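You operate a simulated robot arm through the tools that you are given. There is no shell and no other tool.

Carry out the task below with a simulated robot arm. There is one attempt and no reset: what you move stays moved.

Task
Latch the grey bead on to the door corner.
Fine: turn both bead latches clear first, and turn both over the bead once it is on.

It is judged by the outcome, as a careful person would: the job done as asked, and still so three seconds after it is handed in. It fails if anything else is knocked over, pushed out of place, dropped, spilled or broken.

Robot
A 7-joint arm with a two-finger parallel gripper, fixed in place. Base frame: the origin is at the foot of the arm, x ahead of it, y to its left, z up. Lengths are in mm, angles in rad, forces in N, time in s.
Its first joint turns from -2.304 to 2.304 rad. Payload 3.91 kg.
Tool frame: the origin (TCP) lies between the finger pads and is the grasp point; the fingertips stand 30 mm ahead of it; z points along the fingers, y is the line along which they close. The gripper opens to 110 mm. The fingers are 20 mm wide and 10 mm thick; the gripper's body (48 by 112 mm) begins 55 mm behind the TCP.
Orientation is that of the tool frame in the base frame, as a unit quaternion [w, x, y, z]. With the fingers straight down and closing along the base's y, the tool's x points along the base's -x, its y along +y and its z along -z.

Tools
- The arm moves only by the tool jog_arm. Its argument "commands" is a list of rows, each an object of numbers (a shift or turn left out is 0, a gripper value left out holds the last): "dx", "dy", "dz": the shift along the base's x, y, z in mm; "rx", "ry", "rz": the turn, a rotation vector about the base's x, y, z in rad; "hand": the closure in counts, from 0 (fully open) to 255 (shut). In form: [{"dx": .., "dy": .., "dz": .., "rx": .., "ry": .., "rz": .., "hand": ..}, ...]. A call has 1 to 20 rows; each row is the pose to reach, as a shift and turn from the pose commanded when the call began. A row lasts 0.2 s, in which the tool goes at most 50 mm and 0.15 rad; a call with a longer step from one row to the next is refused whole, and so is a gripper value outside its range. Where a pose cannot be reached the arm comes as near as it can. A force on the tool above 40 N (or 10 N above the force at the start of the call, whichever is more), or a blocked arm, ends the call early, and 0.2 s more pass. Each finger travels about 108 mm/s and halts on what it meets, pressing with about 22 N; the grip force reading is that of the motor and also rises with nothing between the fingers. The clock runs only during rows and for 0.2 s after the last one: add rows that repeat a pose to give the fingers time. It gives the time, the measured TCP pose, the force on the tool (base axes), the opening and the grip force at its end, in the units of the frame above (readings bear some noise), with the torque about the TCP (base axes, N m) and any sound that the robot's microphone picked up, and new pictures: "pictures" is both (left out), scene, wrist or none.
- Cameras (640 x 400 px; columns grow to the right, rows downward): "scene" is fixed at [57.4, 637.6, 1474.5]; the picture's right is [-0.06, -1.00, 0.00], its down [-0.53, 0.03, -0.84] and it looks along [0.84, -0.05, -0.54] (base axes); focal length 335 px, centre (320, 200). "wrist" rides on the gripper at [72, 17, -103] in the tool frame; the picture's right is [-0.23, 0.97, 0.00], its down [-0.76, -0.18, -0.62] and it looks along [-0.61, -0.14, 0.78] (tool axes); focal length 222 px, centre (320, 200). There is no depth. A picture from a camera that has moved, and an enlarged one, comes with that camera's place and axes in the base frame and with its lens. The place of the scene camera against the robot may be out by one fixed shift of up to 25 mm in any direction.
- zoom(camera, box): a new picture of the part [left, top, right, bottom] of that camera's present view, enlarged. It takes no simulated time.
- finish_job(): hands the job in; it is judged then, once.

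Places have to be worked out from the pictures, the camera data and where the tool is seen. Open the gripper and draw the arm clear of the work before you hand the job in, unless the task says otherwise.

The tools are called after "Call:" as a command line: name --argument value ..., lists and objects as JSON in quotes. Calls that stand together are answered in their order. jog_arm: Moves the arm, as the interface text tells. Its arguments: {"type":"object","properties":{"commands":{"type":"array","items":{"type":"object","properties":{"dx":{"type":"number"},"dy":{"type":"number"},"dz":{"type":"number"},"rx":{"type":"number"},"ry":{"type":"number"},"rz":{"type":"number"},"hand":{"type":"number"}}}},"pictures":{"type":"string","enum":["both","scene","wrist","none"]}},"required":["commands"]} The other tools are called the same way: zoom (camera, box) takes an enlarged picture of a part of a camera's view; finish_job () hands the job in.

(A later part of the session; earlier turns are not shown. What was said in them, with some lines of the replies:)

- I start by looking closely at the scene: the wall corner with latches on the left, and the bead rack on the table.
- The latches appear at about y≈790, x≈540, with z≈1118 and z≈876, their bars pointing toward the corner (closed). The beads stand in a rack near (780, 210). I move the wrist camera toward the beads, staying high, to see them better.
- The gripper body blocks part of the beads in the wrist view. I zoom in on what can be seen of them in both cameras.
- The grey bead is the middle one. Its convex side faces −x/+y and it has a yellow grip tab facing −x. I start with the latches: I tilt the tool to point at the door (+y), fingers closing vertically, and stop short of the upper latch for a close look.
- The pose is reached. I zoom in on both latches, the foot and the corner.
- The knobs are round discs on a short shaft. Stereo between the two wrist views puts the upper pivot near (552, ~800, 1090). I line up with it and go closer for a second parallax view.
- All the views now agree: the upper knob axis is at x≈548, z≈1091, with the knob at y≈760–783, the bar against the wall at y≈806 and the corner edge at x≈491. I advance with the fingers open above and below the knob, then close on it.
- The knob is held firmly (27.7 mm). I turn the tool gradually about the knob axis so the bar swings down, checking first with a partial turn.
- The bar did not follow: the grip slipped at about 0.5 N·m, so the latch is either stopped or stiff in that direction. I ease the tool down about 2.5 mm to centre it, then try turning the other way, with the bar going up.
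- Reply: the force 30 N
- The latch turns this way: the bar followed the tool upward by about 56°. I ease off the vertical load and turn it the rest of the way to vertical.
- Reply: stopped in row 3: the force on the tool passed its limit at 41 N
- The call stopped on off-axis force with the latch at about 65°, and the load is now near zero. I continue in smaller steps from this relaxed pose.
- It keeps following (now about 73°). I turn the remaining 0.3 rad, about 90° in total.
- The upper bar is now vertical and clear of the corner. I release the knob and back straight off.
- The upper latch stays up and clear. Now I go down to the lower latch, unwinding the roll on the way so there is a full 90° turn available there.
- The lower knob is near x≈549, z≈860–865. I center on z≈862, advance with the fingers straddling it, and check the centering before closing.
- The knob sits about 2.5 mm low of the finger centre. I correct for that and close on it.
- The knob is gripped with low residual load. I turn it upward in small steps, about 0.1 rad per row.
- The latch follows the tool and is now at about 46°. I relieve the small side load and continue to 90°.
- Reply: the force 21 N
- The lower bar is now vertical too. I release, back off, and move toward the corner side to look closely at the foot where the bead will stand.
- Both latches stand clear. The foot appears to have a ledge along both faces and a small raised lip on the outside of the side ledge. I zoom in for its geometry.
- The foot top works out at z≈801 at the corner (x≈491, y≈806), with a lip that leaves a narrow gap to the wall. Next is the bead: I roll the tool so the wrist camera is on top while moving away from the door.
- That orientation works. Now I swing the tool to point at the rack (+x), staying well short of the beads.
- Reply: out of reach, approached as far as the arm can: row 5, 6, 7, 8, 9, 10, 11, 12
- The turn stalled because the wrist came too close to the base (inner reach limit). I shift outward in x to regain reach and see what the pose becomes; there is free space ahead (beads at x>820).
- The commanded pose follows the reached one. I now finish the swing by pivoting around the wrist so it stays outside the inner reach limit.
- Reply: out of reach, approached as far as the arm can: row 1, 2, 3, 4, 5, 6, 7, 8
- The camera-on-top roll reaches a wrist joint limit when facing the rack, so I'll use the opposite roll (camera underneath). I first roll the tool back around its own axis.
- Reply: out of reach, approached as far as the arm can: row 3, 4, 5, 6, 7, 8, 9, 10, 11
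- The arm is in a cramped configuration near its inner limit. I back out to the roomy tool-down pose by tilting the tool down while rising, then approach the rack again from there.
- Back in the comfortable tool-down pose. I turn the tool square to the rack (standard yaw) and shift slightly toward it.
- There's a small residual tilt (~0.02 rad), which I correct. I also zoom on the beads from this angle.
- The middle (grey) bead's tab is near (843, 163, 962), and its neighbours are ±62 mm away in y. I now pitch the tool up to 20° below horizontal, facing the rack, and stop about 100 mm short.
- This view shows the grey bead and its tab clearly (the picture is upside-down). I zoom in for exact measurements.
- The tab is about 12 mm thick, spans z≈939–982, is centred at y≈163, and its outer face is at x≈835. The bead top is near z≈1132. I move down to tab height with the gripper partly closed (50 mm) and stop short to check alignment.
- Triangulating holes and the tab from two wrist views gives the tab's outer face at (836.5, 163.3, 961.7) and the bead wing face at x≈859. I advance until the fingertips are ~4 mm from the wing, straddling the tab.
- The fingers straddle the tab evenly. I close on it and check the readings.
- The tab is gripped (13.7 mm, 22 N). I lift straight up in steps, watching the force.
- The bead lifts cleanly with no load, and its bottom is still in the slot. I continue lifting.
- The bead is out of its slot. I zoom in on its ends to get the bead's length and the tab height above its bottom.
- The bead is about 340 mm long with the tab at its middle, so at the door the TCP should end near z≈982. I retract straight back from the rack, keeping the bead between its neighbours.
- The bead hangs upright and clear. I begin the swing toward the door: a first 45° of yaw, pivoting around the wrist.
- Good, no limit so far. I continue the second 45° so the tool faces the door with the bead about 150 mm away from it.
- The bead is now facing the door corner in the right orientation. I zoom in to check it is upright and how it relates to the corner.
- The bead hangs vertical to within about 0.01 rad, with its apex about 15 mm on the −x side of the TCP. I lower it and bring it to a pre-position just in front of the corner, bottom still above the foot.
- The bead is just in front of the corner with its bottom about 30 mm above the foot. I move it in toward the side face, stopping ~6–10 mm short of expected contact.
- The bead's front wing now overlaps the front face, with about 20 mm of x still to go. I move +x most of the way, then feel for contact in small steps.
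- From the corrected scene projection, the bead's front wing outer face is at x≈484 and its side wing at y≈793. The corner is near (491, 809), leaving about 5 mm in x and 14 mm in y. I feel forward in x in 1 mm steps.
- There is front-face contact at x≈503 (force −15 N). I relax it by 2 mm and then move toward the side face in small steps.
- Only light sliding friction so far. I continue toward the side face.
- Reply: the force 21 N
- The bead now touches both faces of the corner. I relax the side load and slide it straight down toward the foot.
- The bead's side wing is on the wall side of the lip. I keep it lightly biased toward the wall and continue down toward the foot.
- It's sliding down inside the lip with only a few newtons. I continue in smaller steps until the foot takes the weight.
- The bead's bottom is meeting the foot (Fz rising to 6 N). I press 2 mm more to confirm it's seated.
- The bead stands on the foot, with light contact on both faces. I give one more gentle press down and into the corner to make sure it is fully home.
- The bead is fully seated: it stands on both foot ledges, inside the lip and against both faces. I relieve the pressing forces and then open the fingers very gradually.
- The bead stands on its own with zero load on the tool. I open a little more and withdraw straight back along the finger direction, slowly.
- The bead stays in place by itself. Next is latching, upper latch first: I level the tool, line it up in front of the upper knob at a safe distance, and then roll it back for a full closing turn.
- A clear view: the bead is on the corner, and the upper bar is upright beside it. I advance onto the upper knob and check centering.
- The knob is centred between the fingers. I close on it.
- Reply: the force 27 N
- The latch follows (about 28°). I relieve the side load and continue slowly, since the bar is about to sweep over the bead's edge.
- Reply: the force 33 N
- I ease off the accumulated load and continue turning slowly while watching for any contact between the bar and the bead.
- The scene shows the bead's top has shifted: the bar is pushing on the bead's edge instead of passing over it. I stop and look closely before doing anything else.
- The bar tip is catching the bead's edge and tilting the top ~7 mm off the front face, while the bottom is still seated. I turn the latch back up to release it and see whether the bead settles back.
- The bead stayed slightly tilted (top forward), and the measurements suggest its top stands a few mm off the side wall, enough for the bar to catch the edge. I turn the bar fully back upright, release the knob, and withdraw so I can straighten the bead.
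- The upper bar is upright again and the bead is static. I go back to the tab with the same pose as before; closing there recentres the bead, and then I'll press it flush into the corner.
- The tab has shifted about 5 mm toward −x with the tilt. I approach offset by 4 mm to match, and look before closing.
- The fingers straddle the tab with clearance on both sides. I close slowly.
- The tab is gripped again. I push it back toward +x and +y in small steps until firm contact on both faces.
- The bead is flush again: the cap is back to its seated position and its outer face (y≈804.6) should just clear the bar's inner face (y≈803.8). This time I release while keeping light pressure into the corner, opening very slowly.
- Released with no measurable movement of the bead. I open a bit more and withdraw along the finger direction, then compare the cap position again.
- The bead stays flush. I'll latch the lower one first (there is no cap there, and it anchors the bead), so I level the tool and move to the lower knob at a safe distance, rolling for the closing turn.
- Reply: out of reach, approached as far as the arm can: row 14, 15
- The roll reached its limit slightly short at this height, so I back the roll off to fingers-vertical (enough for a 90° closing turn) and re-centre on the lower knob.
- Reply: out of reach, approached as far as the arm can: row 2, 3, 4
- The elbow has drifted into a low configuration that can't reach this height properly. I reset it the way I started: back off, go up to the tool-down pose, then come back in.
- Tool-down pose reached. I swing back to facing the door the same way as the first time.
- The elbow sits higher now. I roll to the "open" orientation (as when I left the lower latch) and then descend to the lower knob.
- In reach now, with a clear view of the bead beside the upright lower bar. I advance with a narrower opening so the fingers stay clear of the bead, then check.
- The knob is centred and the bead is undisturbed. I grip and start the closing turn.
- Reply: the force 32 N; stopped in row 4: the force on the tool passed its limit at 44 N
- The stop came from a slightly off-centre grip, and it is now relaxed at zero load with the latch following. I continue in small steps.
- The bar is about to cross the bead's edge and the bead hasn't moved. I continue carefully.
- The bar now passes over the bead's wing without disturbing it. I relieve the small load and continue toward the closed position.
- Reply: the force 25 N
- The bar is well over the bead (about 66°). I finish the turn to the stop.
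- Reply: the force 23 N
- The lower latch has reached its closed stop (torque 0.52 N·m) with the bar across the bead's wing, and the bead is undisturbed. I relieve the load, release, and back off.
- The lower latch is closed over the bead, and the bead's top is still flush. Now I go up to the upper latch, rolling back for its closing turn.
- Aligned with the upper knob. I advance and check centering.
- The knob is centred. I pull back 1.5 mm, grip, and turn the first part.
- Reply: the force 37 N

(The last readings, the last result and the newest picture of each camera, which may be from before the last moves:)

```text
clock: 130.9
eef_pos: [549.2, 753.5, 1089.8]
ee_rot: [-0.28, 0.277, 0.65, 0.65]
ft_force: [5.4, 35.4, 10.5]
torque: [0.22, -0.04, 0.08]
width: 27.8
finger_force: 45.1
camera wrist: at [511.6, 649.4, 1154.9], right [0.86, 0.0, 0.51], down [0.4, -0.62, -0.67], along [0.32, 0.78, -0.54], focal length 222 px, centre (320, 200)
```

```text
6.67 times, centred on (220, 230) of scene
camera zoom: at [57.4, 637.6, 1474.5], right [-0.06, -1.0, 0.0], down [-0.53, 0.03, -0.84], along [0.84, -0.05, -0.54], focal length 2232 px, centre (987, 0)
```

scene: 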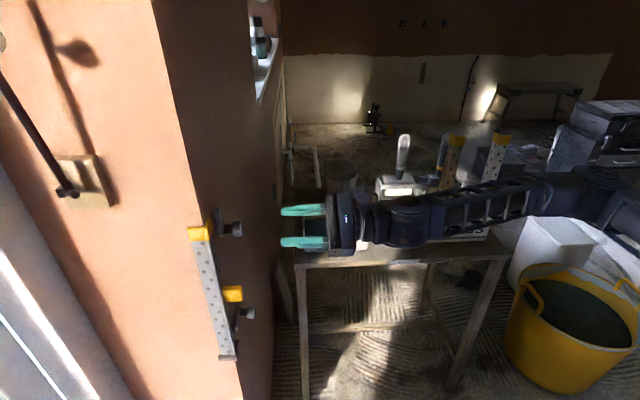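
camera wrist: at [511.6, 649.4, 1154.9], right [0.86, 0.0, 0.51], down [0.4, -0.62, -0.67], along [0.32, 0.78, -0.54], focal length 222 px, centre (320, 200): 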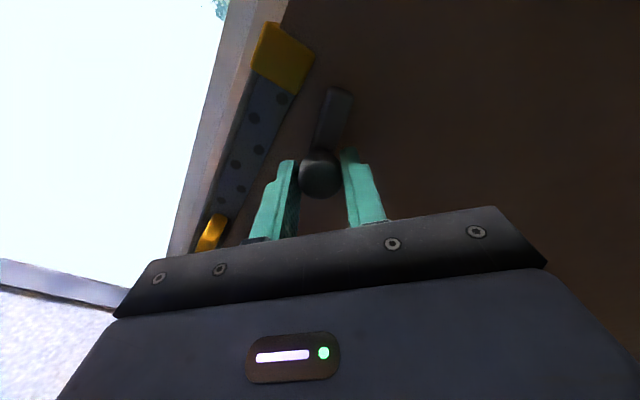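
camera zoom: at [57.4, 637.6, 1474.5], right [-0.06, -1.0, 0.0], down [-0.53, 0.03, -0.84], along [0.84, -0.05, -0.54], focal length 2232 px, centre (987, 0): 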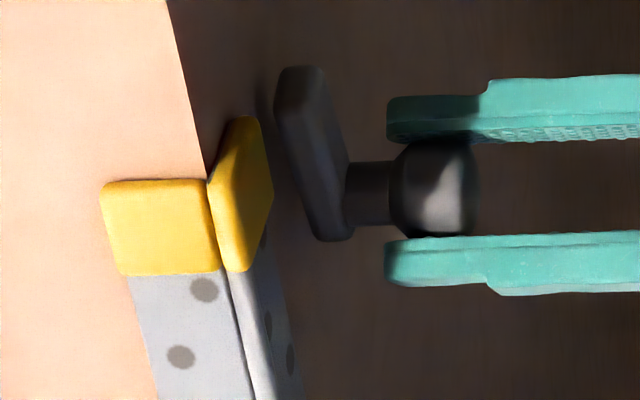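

The y load is building up (+35 N), so I let the tool follow it by 1 mm and continue.

Call:
jog_arm --commands '[{"dx": 0.2, "dy": 1, "dz": 0.4, "hand": 255}, {"dx": 0.2, "dy": 1.2, "dz": 0.4, "ry": -0.06, "hand": 255}, {"dx": 0.2, "dy": 1.2, "dz": 0.4, "ry": -0.12, "hand": 255}, {"dx": 0.2, "dy": 1.2, "dz": 0.4, "ry": -0.18, "hand": 255}]' --pictures "wrist"

Call:
zoom --camera "scene" --box '[180, 200, 260, 260]'

Call:
zoom --camera "wrist" --box '[200, 0, 400, 180]'

```text
clock: 131.9
eef_pos: [548.9, 753.4, 1091.3]
ee_rot: [-0.22, 0.218, 0.673, 0.672]
ft_force: [-7.5, -25.7, -10.0]
torque: [-0.05, 0.05, 0.2]
width: 27.5
finger_force: 45.1
camera wrist: at [500.8, 649.4, 1147.1], right [0.76, 0.0, 0.65], down [0.51, -0.62, -0.59], along [0.4, 0.78, -0.47], focal length 222 px, centre (320, 200)
```

wrist: 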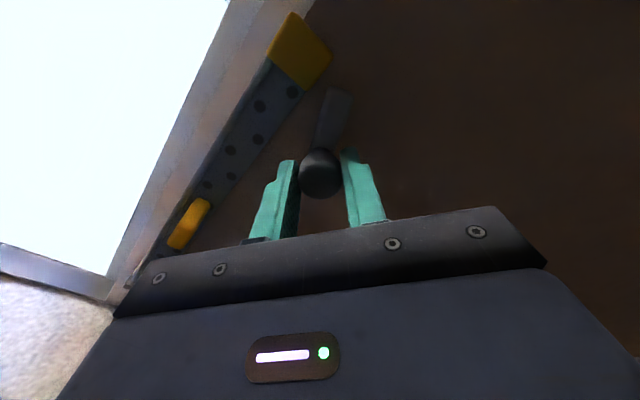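

```text
6.67 times, centred on (220, 230) of scene
camera zoom: at [57.4, 637.6, 1474.5], right [-0.06, -1.0, 0.0], down [-0.53, 0.03, -0.84], along [0.84, -0.05, -0.54], focal length 2232 px, centre (987, 0)
```

zoom: 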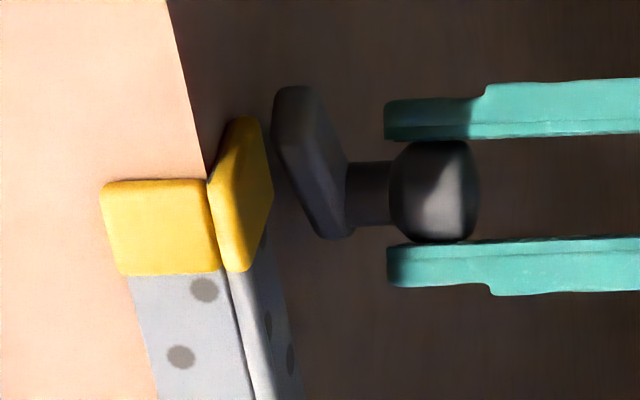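

```text
2.22 times, centred on (300, 90) of wrist
camera zoom: at [500.8, 649.4, 1147.1], right [0.76, 0.0, 0.65], down [0.51, -0.62, -0.59], along [0.4, 0.78, -0.47], focal length 494 px, centre (364, 444)
```

zoom: 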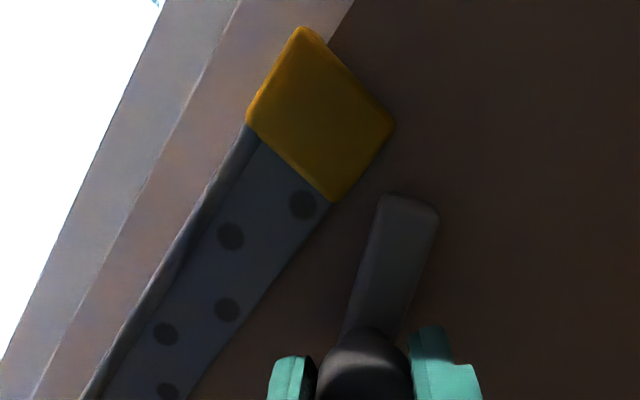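

The bead is still undisturbed. I balance the load and creep through the point where the bar crosses the cap's edge, checking closely.

Call:
jog_arm --commands '[{"dx": -0.3, "dy": -0.5, "dz": -0.4, "hand": 255}, {"dx": -0.3, "dy": -0.5, "dz": -0.4, "ry": -0.05, "hand": 255}, {"dx": -0.3, "dy": -0.5, "dz": -0.4, "ry": -0.1, "hand": 255}, {"dx": -0.3, "dy": -0.5, "dz": -0.4, "ry": -0.15, "hand": 255}]' --pictures "wrist"

Call:
zoom --camera "scene" --box '[180, 200, 260, 260]'

Call:
zoom --camera "wrist" --box '[240, 20, 400, 160]'

```text
clock: 132.9
eef_pos: [549.3, 754.5, 1091.8]
ee_rot: [-0.169, 0.167, 0.687, 0.686]
ft_force: [-10.3, -15.5, -16.2]
torque: [-0.49, 0.04, -0.59]
width: 27.9
finger_force: 45.0
camera wrist: at [492.8, 649.4, 1139.0], right [0.65, 0.0, 0.76], down [0.6, -0.62, -0.51], along [0.47, 0.78, -0.4], focal length 222 px, centre (320, 200)
```

wrist: 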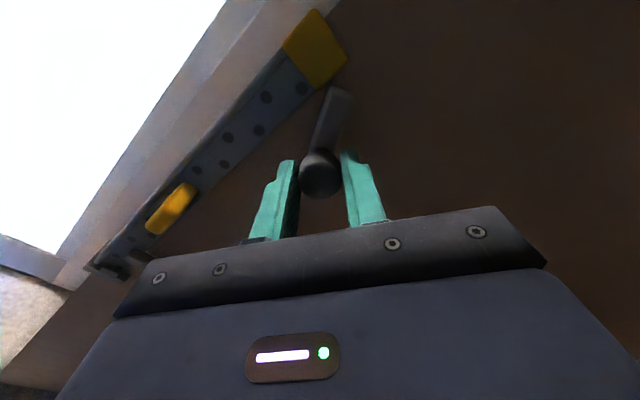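

```text
6.67 times, centred on (220, 230) of scene
camera zoom: at [57.4, 637.6, 1474.5], right [-0.06, -1.0, 0.0], down [-0.53, 0.03, -0.84], along [0.84, -0.05, -0.54], focal length 2232 px, centre (987, 0)
```

zoom: 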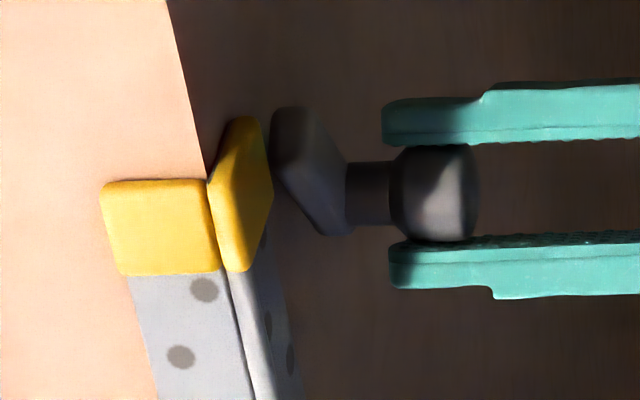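

```text
2.86 times, centred on (320, 90) of wrist
camera zoom: at [492.8, 649.4, 1139.0], right [0.65, 0.0, 0.76], down [0.6, -0.62, -0.51], along [0.47, 0.78, -0.4], focal length 635 px, centre (320, 514)
```

zoom: 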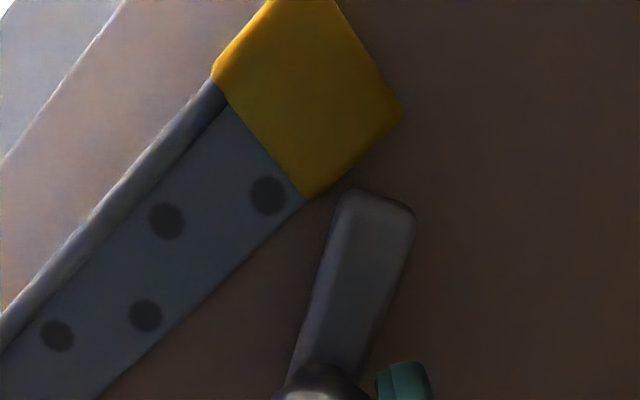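

Still no contact and the bar tip is right at the cap's lower corner. I continue in tiny steps.

Call:
jog_arm --commands '[{"dx": -0.4, "dy": -0.3, "dz": -0.6, "hand": 255}, {"dx": -0.4, "dy": -0.3, "dz": -0.6, "ry": -0.04, "hand": 255}, {"dx": -0.4, "dy": -0.3, "dz": -0.6, "ry": -0.08, "hand": 255}, {"dx": -0.4, "dy": -0.3, "dz": -0.6, "ry": -0.12, "hand": 255}]' --pictures "wrist"

Call:
zoom --camera "scene" --box '[180, 200, 260, 260]'

Call:
zoom --camera "wrist" --box '[240, 20, 400, 160]'

```text
clock: 133.9
eef_pos: [548.4, 754.1, 1091.4]
ee_rot: [-0.128, 0.125, 0.695, 0.696]
ft_force: [-5.8, -11.4, -9.6]
torque: [0.02, 0.0, 0.9]
width: 27.7
finger_force: 45.1
camera wrist: at [487.3, 649.4, 1131.7], right [0.55, 0.0, 0.83], down [0.65, -0.62, -0.43], along [0.52, 0.78, -0.35], focal length 222 px, centre (320, 200)
```

wrist: 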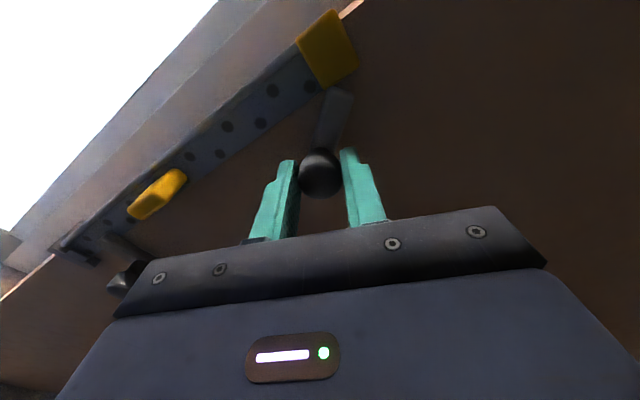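

```text
6.67 times, centred on (220, 230) of scene
camera zoom: at [57.4, 637.6, 1474.5], right [-0.06, -1.0, 0.0], down [-0.53, 0.03, -0.84], along [0.84, -0.05, -0.54], focal length 2232 px, centre (987, 0)
```

zoom: 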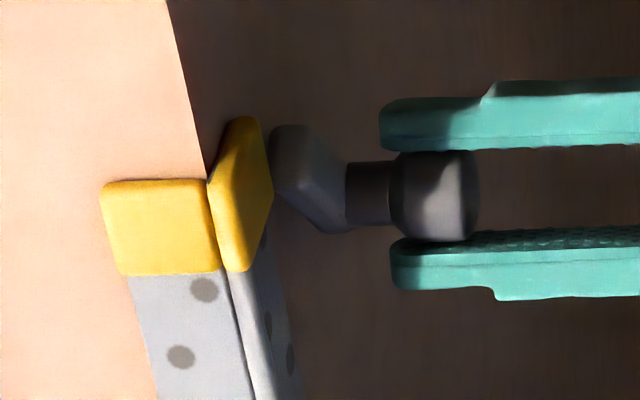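

```text
2.86 times, centred on (320, 90) of wrist
camera zoom: at [487.3, 649.4, 1131.7], right [0.55, 0.0, 0.83], down [0.65, -0.62, -0.43], along [0.52, 0.78, -0.35], focal length 635 px, centre (320, 514)
```

zoom: 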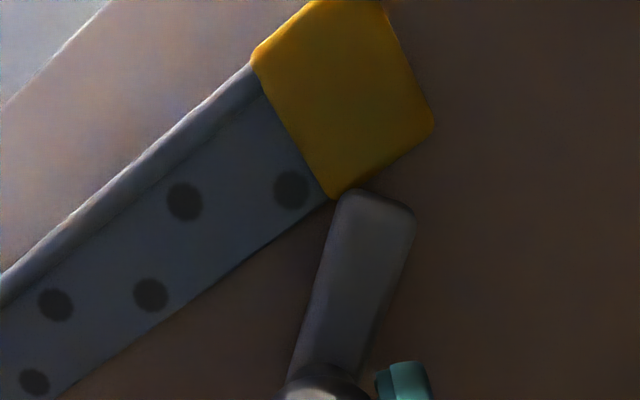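

The tip is now at the cap's corner. I take one more small step and look for any bead motion.

Call:
jog_arm --commands '[{"dx": -0.2, "dy": -0.2, "dz": -0.3, "ry": -0.03, "hand": 255}, {"dx": -0.2, "dy": -0.2, "dz": -0.3, "ry": -0.06, "hand": 255}, {"dx": -0.2, "dy": -0.2, "dz": -0.3, "ry": -0.09, "hand": 255}]' --pictures "wrist"

Call:
zoom --camera "scene" --box '[180, 200, 260, 260]'

Call:
zoom --camera "wrist" --box '[240, 20, 400, 160]'

```text
clock: 134.7
eef_pos: [548.0, 753.3, 1090.9]
ee_rot: [-0.095, 0.095, 0.701, 0.701]
ft_force: [-0.1, 5.2, -3.9]
torque: [-0.02, -0.01, 0.08]
width: 27.6
finger_force: 44.9
camera wrist: at [483.7, 649.5, 1125.9], right [0.48, 0.0, 0.88], down [0.69, -0.62, -0.37], along [0.55, 0.78, -0.3], focal length 222 px, centre (320, 200)
```

wrist: 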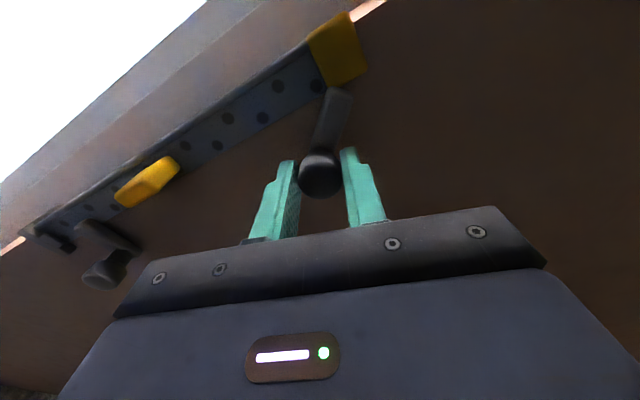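

```text
6.67 times, centred on (220, 230) of scene
camera zoom: at [57.4, 637.6, 1474.5], right [-0.06, -1.0, 0.0], down [-0.53, 0.03, -0.84], along [0.84, -0.05, -0.54], focal length 2232 px, centre (987, 0)
```

zoom: 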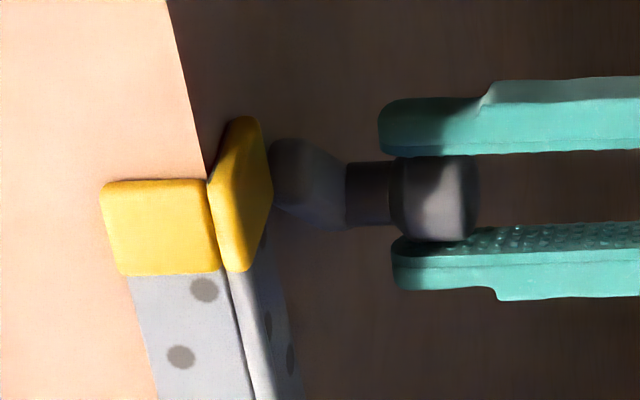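

```text
2.86 times, centred on (320, 90) of wrist
camera zoom: at [483.7, 649.5, 1125.9], right [0.48, 0.0, 0.88], down [0.69, -0.62, -0.37], along [0.55, 0.78, -0.3], focal length 635 px, centre (320, 514)
```

zoom: 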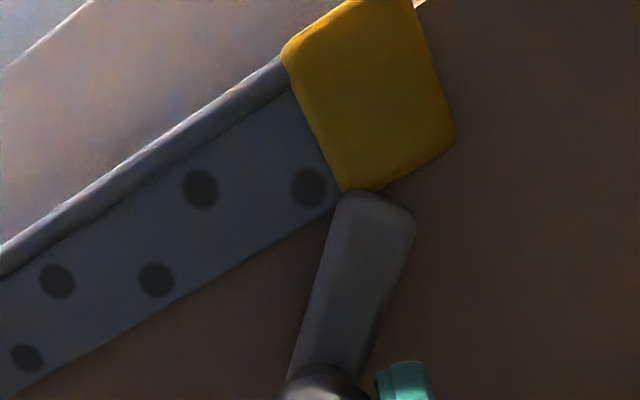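

The bar is starting to overlap the bead with no bead movement and low forces. I continue.

Call:
jog_arm --commands '[{"ry": -0.04, "hand": 255}, {"ry": -0.08, "hand": 255}, {"ry": -0.12, "hand": 255}, {"ry": -0.16, "hand": 255}]' --pictures "wrist"

Call:
zoom --camera "scene" --box '[180, 200, 260, 260]'

Call:
zoom --camera "wrist" --box '[240, 20, 400, 160]'

```text
clock: 135.7
eef_pos: [548.2, 753.4, 1090.4]
ee_rot: [-0.041, 0.038, 0.706, 0.706]
ft_force: [2.7, 9.9, -7.6]
torque: [-0.15, 0.02, -0.18]
width: 27.9
finger_force: 45.1
camera wrist: at [478.9, 649.4, 1114.9], right [0.33, 0.0, 0.94], down [0.74, -0.62, -0.26], along [0.59, 0.78, -0.21], focal length 222 px, centre (320, 200)
```

wrist: 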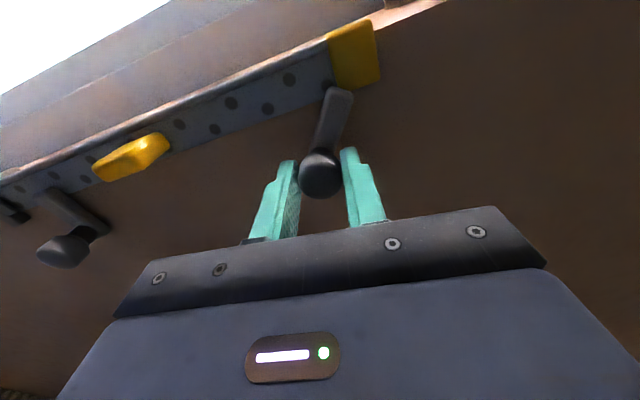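

```text
6.67 times, centred on (220, 230) of scene
camera zoom: at [57.4, 637.6, 1474.5], right [-0.06, -1.0, 0.0], down [-0.53, 0.03, -0.84], along [0.84, -0.05, -0.54], focal length 2232 px, centre (987, 0)
```

zoom: 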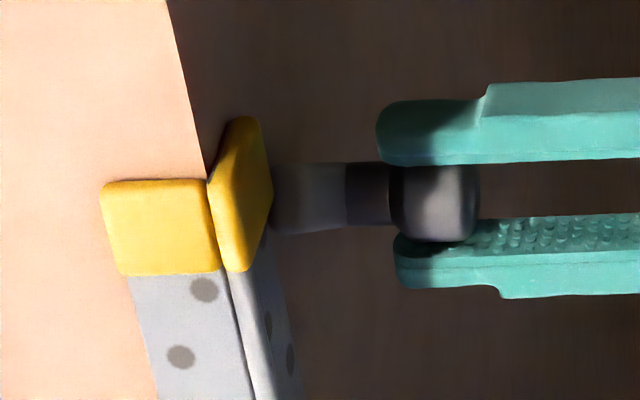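

```text
2.86 times, centred on (320, 90) of wrist
camera zoom: at [478.9, 649.4, 1114.9], right [0.33, 0.0, 0.94], down [0.74, -0.62, -0.26], along [0.59, 0.78, -0.21], focal length 635 px, centre (320, 514)
```

zoom: 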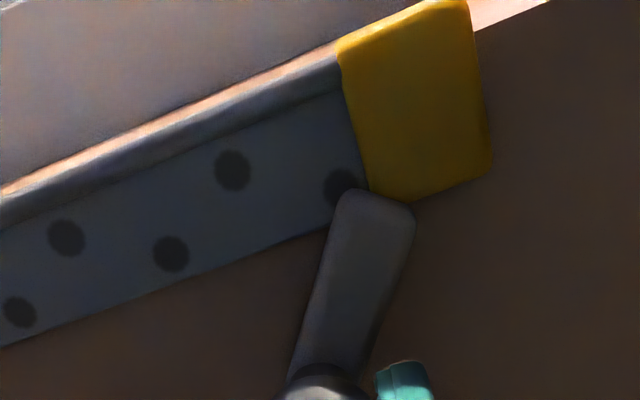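

The bar is passing over the wing cleanly and the bead is still flush. I continue toward the closed stop.

Call:
jog_arm --commands '[{"dx": 0.1, "dy": 0.2, "dz": -0.3, "ry": -0.06, "hand": 255}, {"dx": 0.1, "dy": 0.2, "dz": -0.3, "ry": -0.12, "hand": 255}, {"dx": 0.1, "dy": 0.2, "dz": -0.3, "ry": -0.18, "hand": 255}, {"dx": 0.1, "dy": 0.2, "dz": -0.3, "ry": -0.24, "hand": 255}, {"dx": 0.1, "dy": 0.2, "dz": -0.3, "ry": -0.3, "hand": 255}]' --pictures "wrist"

Call:
zoom --camera "scene" --box '[180, 200, 260, 260]'

```text
clock: 136.9
eef_pos: [547.8, 753.3, 1090.3]
ee_rot: [0.067, -0.069, 0.704, 0.703]
ft_force: [5.9, 5.5, -6.0]
torque: [-0.38, 0.04, 0.78]
width: 27.7
finger_force: 44.6
camera wrist: at [474.8, 649.4, 1092.8], right [0.04, 0.0, 1.0], down [0.78, -0.62, -0.03], along [0.62, 0.78, -0.02], focal length 222 px, centre (320, 200)
```

wrist: 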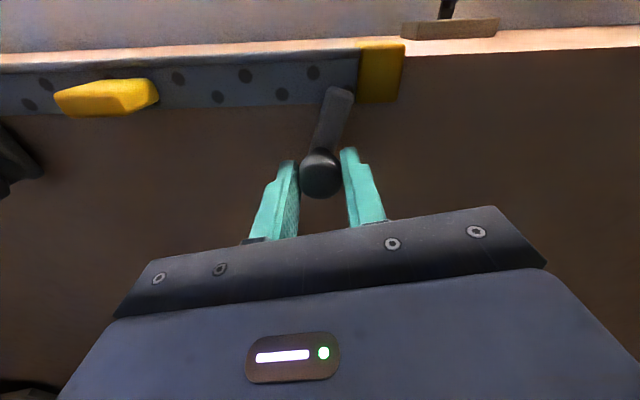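

```text
6.67 times, centred on (220, 230) of scene
camera zoom: at [57.4, 637.6, 1474.5], right [-0.06, -1.0, 0.0], down [-0.53, 0.03, -0.84], along [0.84, -0.05, -0.54], focal length 2232 px, centre (987, 0)
```

zoom: 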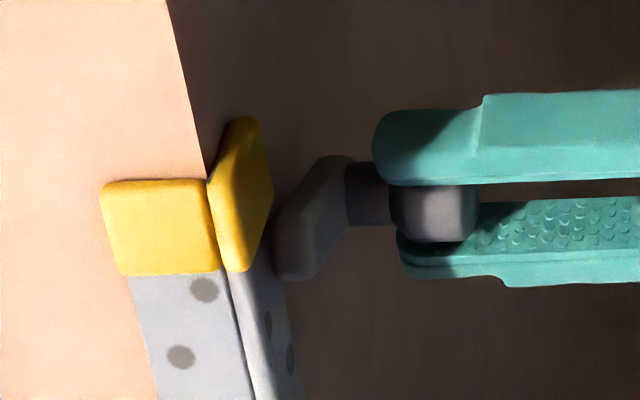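

About two-thirds closed with the bead still in place. I finish the last part to the stop.

Call:
jog_arm --commands '[{"dx": 0.2, "dz": -0.2, "ry": -0.06, "hand": 255}, {"dx": 0.2, "dz": -0.2, "ry": -0.12, "hand": 255}, {"dx": 0.2, "dz": -0.2, "ry": -0.18, "hand": 255}, {"dx": 0.2, "dz": -0.2, "ry": -0.24, "hand": 255}, {"dx": 0.2, "dz": -0.2, "ry": -0.3, "hand": 255}, {"dx": 0.2, "dz": -0.2, "ry": -0.36, "hand": 255}]' --pictures "wrist"

Call:
zoom --camera "scene" --box '[180, 200, 260, 260]'

Call:
zoom --camera "wrist" --box '[240, 20, 400, 160]'

```text
clock: 138.3
eef_pos: [548.9, 754.4, 1089.1]
ee_rot: [0.191, -0.194, 0.681, 0.679]
ft_force: [5.2, 11.0, -10.1]
torque: [0.0, 0.45, -0.07]
width: 27.9
finger_force: 44.7
camera wrist: at [478.5, 649.3, 1065.9], right [-0.32, 0.0, 0.95], down [0.74, -0.62, 0.25], along [0.59, 0.78, 0.2], focal length 222 px, centre (320, 200)
```

wrist: 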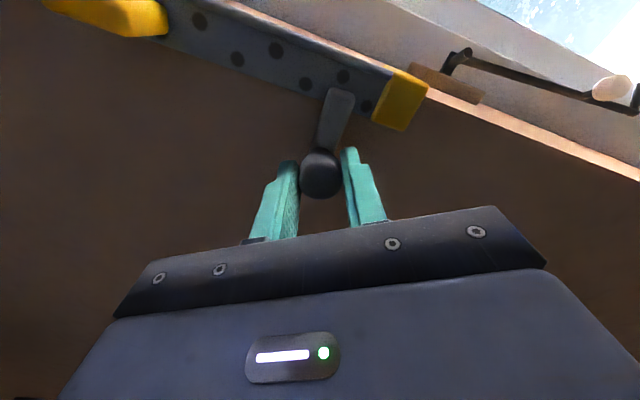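

```text
6.67 times, centred on (220, 230) of scene
camera zoom: at [57.4, 637.6, 1474.5], right [-0.06, -1.0, 0.0], down [-0.53, 0.03, -0.84], along [0.84, -0.05, -0.54], focal length 2232 px, centre (987, 0)
```

zoom: 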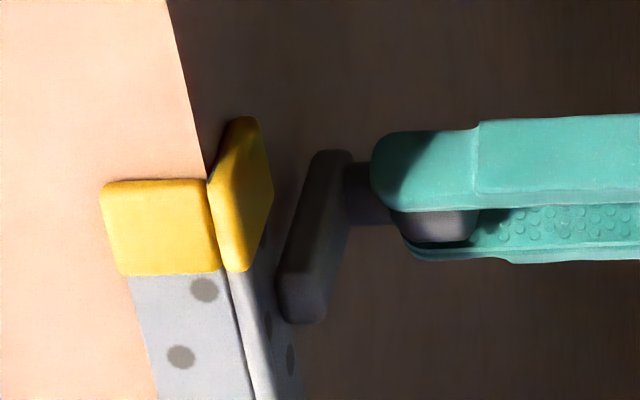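

```text
2.86 times, centred on (320, 90) of wrist
camera zoom: at [478.5, 649.3, 1065.9], right [-0.32, 0.0, 0.95], down [0.74, -0.62, 0.25], along [0.59, 0.78, 0.2], focal length 635 px, centre (320, 514)
```

zoom: 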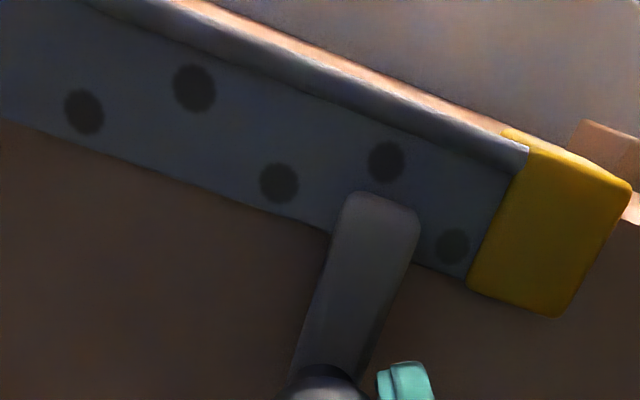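

The upper latch has reached its stop (0.45 N·m), with the bar squarely over the bead. I relax, release the knob, and back straight off.

Call:
jog_arm --commands '[{"dz": -0.5, "ry": 0.04, "hand": 255}, {"dz": -0.5, "ry": 0.04, "hand": 200}, {"dz": -0.5, "ry": 0.04, "hand": 139}, {"dz": -0.5, "ry": 0.04, "hand": 139}, {"dz": -0.5, "dy": -25, "ry": 0.04, "hand": 139}, {"dz": -0.5, "dy": -55, "ry": 0.04, "hand": 139}, {"dz": -0.5, "dy": -95, "ry": 0.04, "hand": 139}, {"dz": -0.5, "dy": -135, "ry": 0.04, "hand": 100}]' --pictures "both"

Call:
zoom --camera "scene" --box '[180, 200, 260, 260]'

Call:
zoom --camera "scene" --box '[200, 270, 280, 370]'

Call:
zoom --camera "wrist" --box '[160, 0, 420, 180]'

```text
clock: 140.1
eef_pos: [548.0, 616.8, 1089.7]
ee_rot: [0.178, -0.18, 0.684, 0.684]
ft_force: [-0.4, 0.3, 0.3]
torque: [0.0, 0.03, -0.04]
width: 66.8
finger_force: 0.1
camera wrist: at [476.5, 512.9, 1069.2], right [-0.28, 0.0, 0.96], down [0.75, -0.62, 0.22], along [0.6, 0.78, 0.17], focal length 222 px, centre (320, 200)
```

scene: 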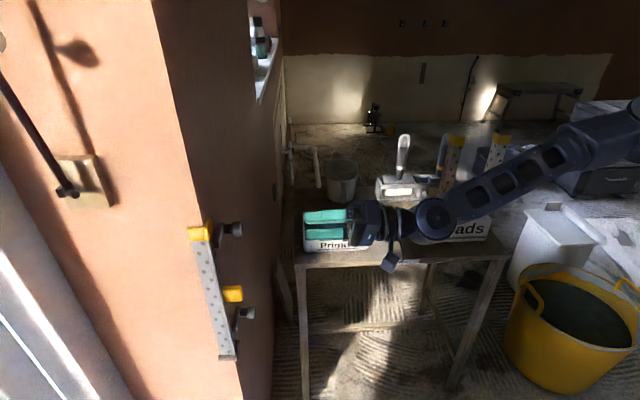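
wrist: 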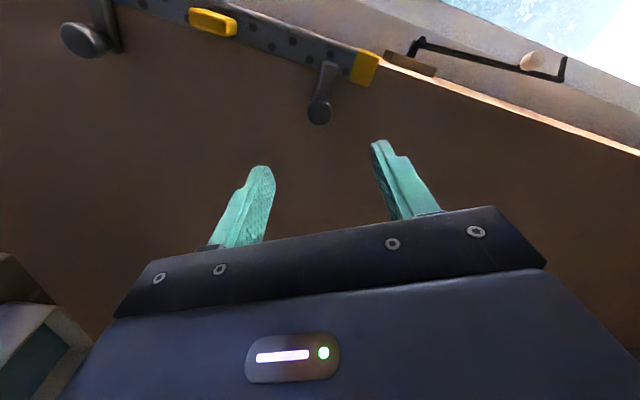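

```text
6.67 times, centred on (220, 230) of scene
camera zoom: at [57.4, 637.6, 1474.5], right [-0.06, -1.0, 0.0], down [-0.53, 0.03, -0.84], along [0.84, -0.05, -0.54], focal length 2232 px, centre (987, 0)
```

zoom: 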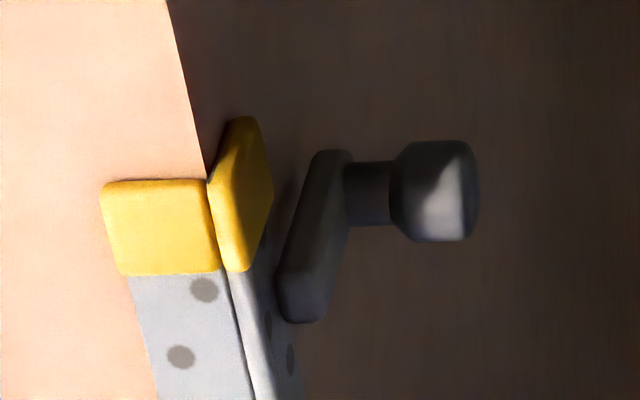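

```text
4.00 times, centred on (240, 320) of scene
camera zoom: at [57.4, 637.6, 1474.5], right [-0.06, -1.0, 0.0], down [-0.53, 0.03, -0.84], along [0.84, -0.05, -0.54], focal length 1339 px, centre (640, -280)
```

zoom: 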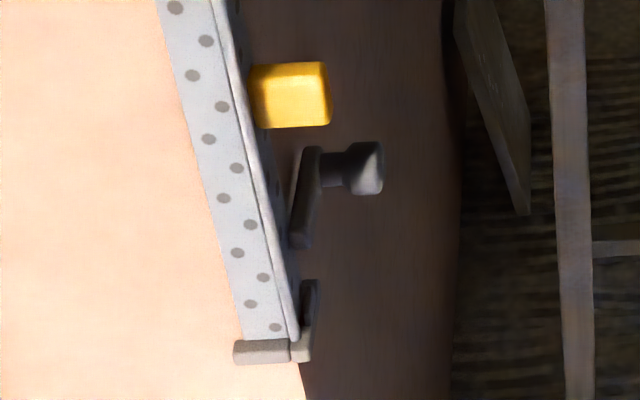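

```text
2.22 times, centred on (290, 90) of wrist
camera zoom: at [476.5, 512.9, 1069.2], right [-0.28, 0.0, 0.96], down [0.75, -0.62, 0.22], along [0.6, 0.78, 0.17], focal length 494 px, centre (387, 444)
```

zoom: 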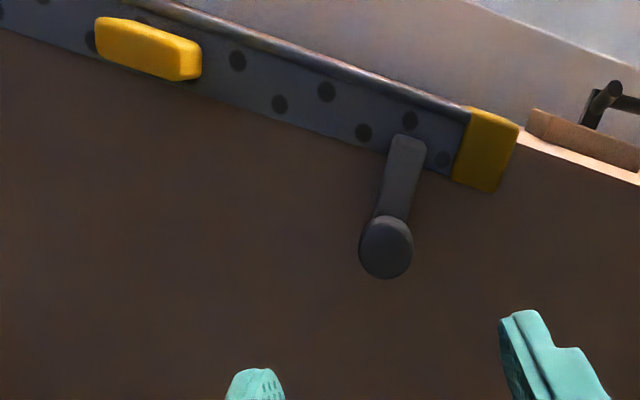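

Both latches lie across the bead, which is flush and seated on the foot. I open the gripper fully and draw the arm well clear.

Call:
jog_arm --commands '[{"dy": -30, "dz": 20, "hand": 60}, {"dy": -60, "dz": 40, "hand": 0}, {"dy": -95, "dz": 65, "hand": 0}, {"dy": -130, "dz": 90, "hand": 0}, {"dy": -165, "dz": 115, "hand": 0}, {"dy": -200, "dz": 140, "hand": 0}, {"dy": -200, "dz": 140, "hand": 0}, {"dy": -200, "dz": 140, "hand": 0}]' --pictures "both"

Call:
zoom --camera "scene" --box '[180, 190, 290, 380]'

Call:
zoom --camera "scene" --box '[215, 335, 255, 370]'

Call:
zoom --camera "scene" --box '[280, 120, 520, 270]'

```text
clock: 141.9
eef_pos: [550.1, 418.6, 1226.4]
ee_rot: [0.178, -0.179, 0.685, 0.684]
ft_force: [-0.1, -0.3, 0.0]
torque: [-0.01, -0.01, -0.03]
width: 109.9
finger_force: 0.0
camera wrist: at [478.4, 314.2, 1206.4], right [-0.28, 0.0, 0.96], down [0.75, -0.62, 0.22], along [0.6, 0.78, 0.17], focal length 222 px, centre (320, 200)
```

scene: 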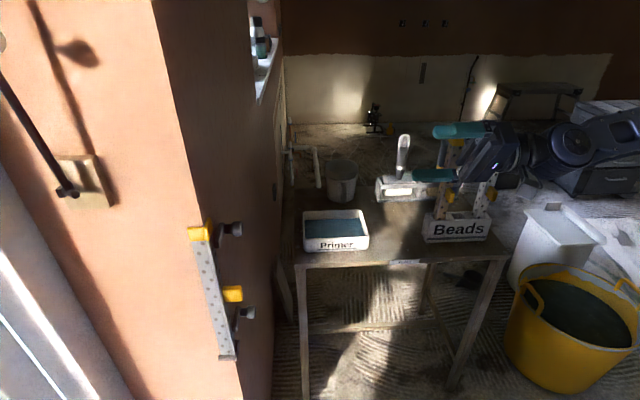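
wrist: 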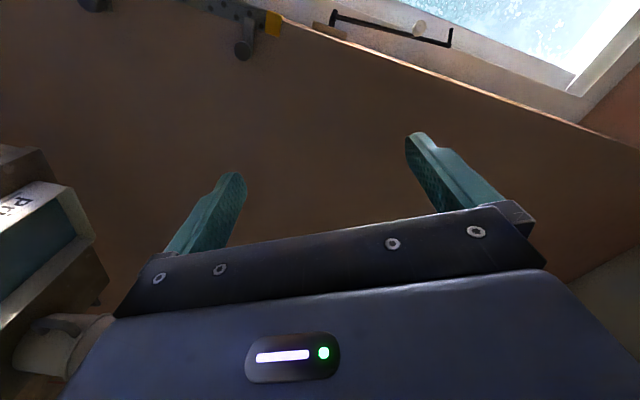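

```text
2.11 times, centred on (235, 285) of scene
camera zoom: at [57.4, 637.6, 1474.5], right [-0.06, -1.0, 0.0], down [-0.53, 0.03, -0.84], along [0.84, -0.05, -0.54], focal length 705 px, centre (499, 21)
```

zoom: 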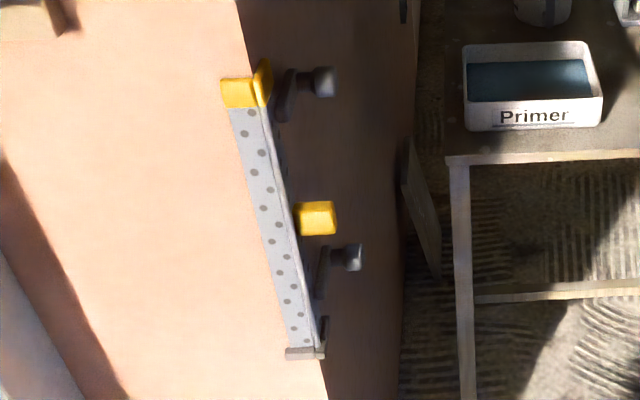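

```text
11.43 times, centred on (235, 352) of scene
camera zoom: at [57.4, 637.6, 1474.5], right [-0.06, -1.0, 0.0], down [-0.53, 0.03, -0.84], along [0.84, -0.05, -0.54], focal length 3826 px, centre (1291, -1543)
```

zoom: 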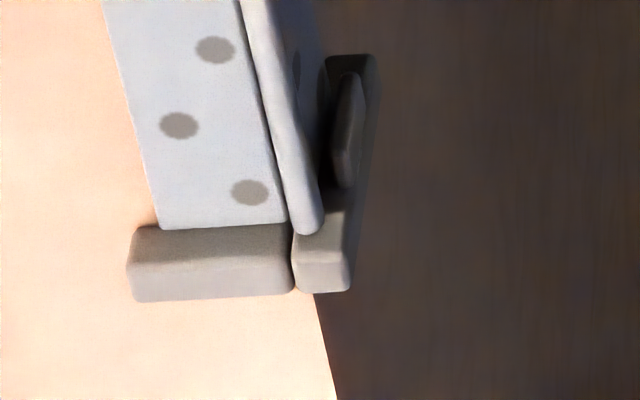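

```text
2.67 times, centred on (400, 195) of scene
camera zoom: at [57.4, 637.6, 1474.5], right [-0.06, -1.0, 0.0], down [-0.53, 0.03, -0.84], along [0.84, -0.05, -0.54], focal length 893 px, centre (107, 213)
```

zoom: 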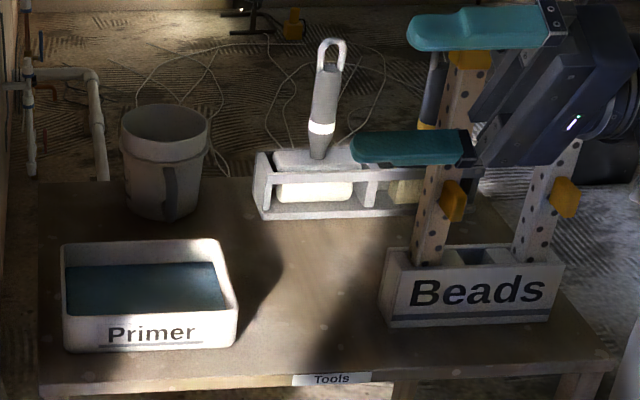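

The bead is seated on the foot and flush on the corner, with both latches over it. The other beads, the tray and the tools are undisturbed, the gripper is open and the arm is clear, so I hand the job in.

Call:
finish_job

```text
The job is handed in.
```

The grey bead is on the door corner, standing on the foot inside its lip and flush on both faces. Both latches are turned over it to their stops.

- **Before fitting:** I turned both latches up and clear, then lifted the bead from the rack by its tab.
- **First try at the upper latch:** the bar caught the bead's edge and tilted its top about 7–12 mm off the front face. I turned the latch back, pressed the bead flush again and released it more gently. Both latches then closed, lower first, without moving it.
- **At hand-in:** the last pictures showed the bead where I had seated it, and the other beads, the rack, the primer tray and the tools undisturbed. The gripper was open and the arm well clear.
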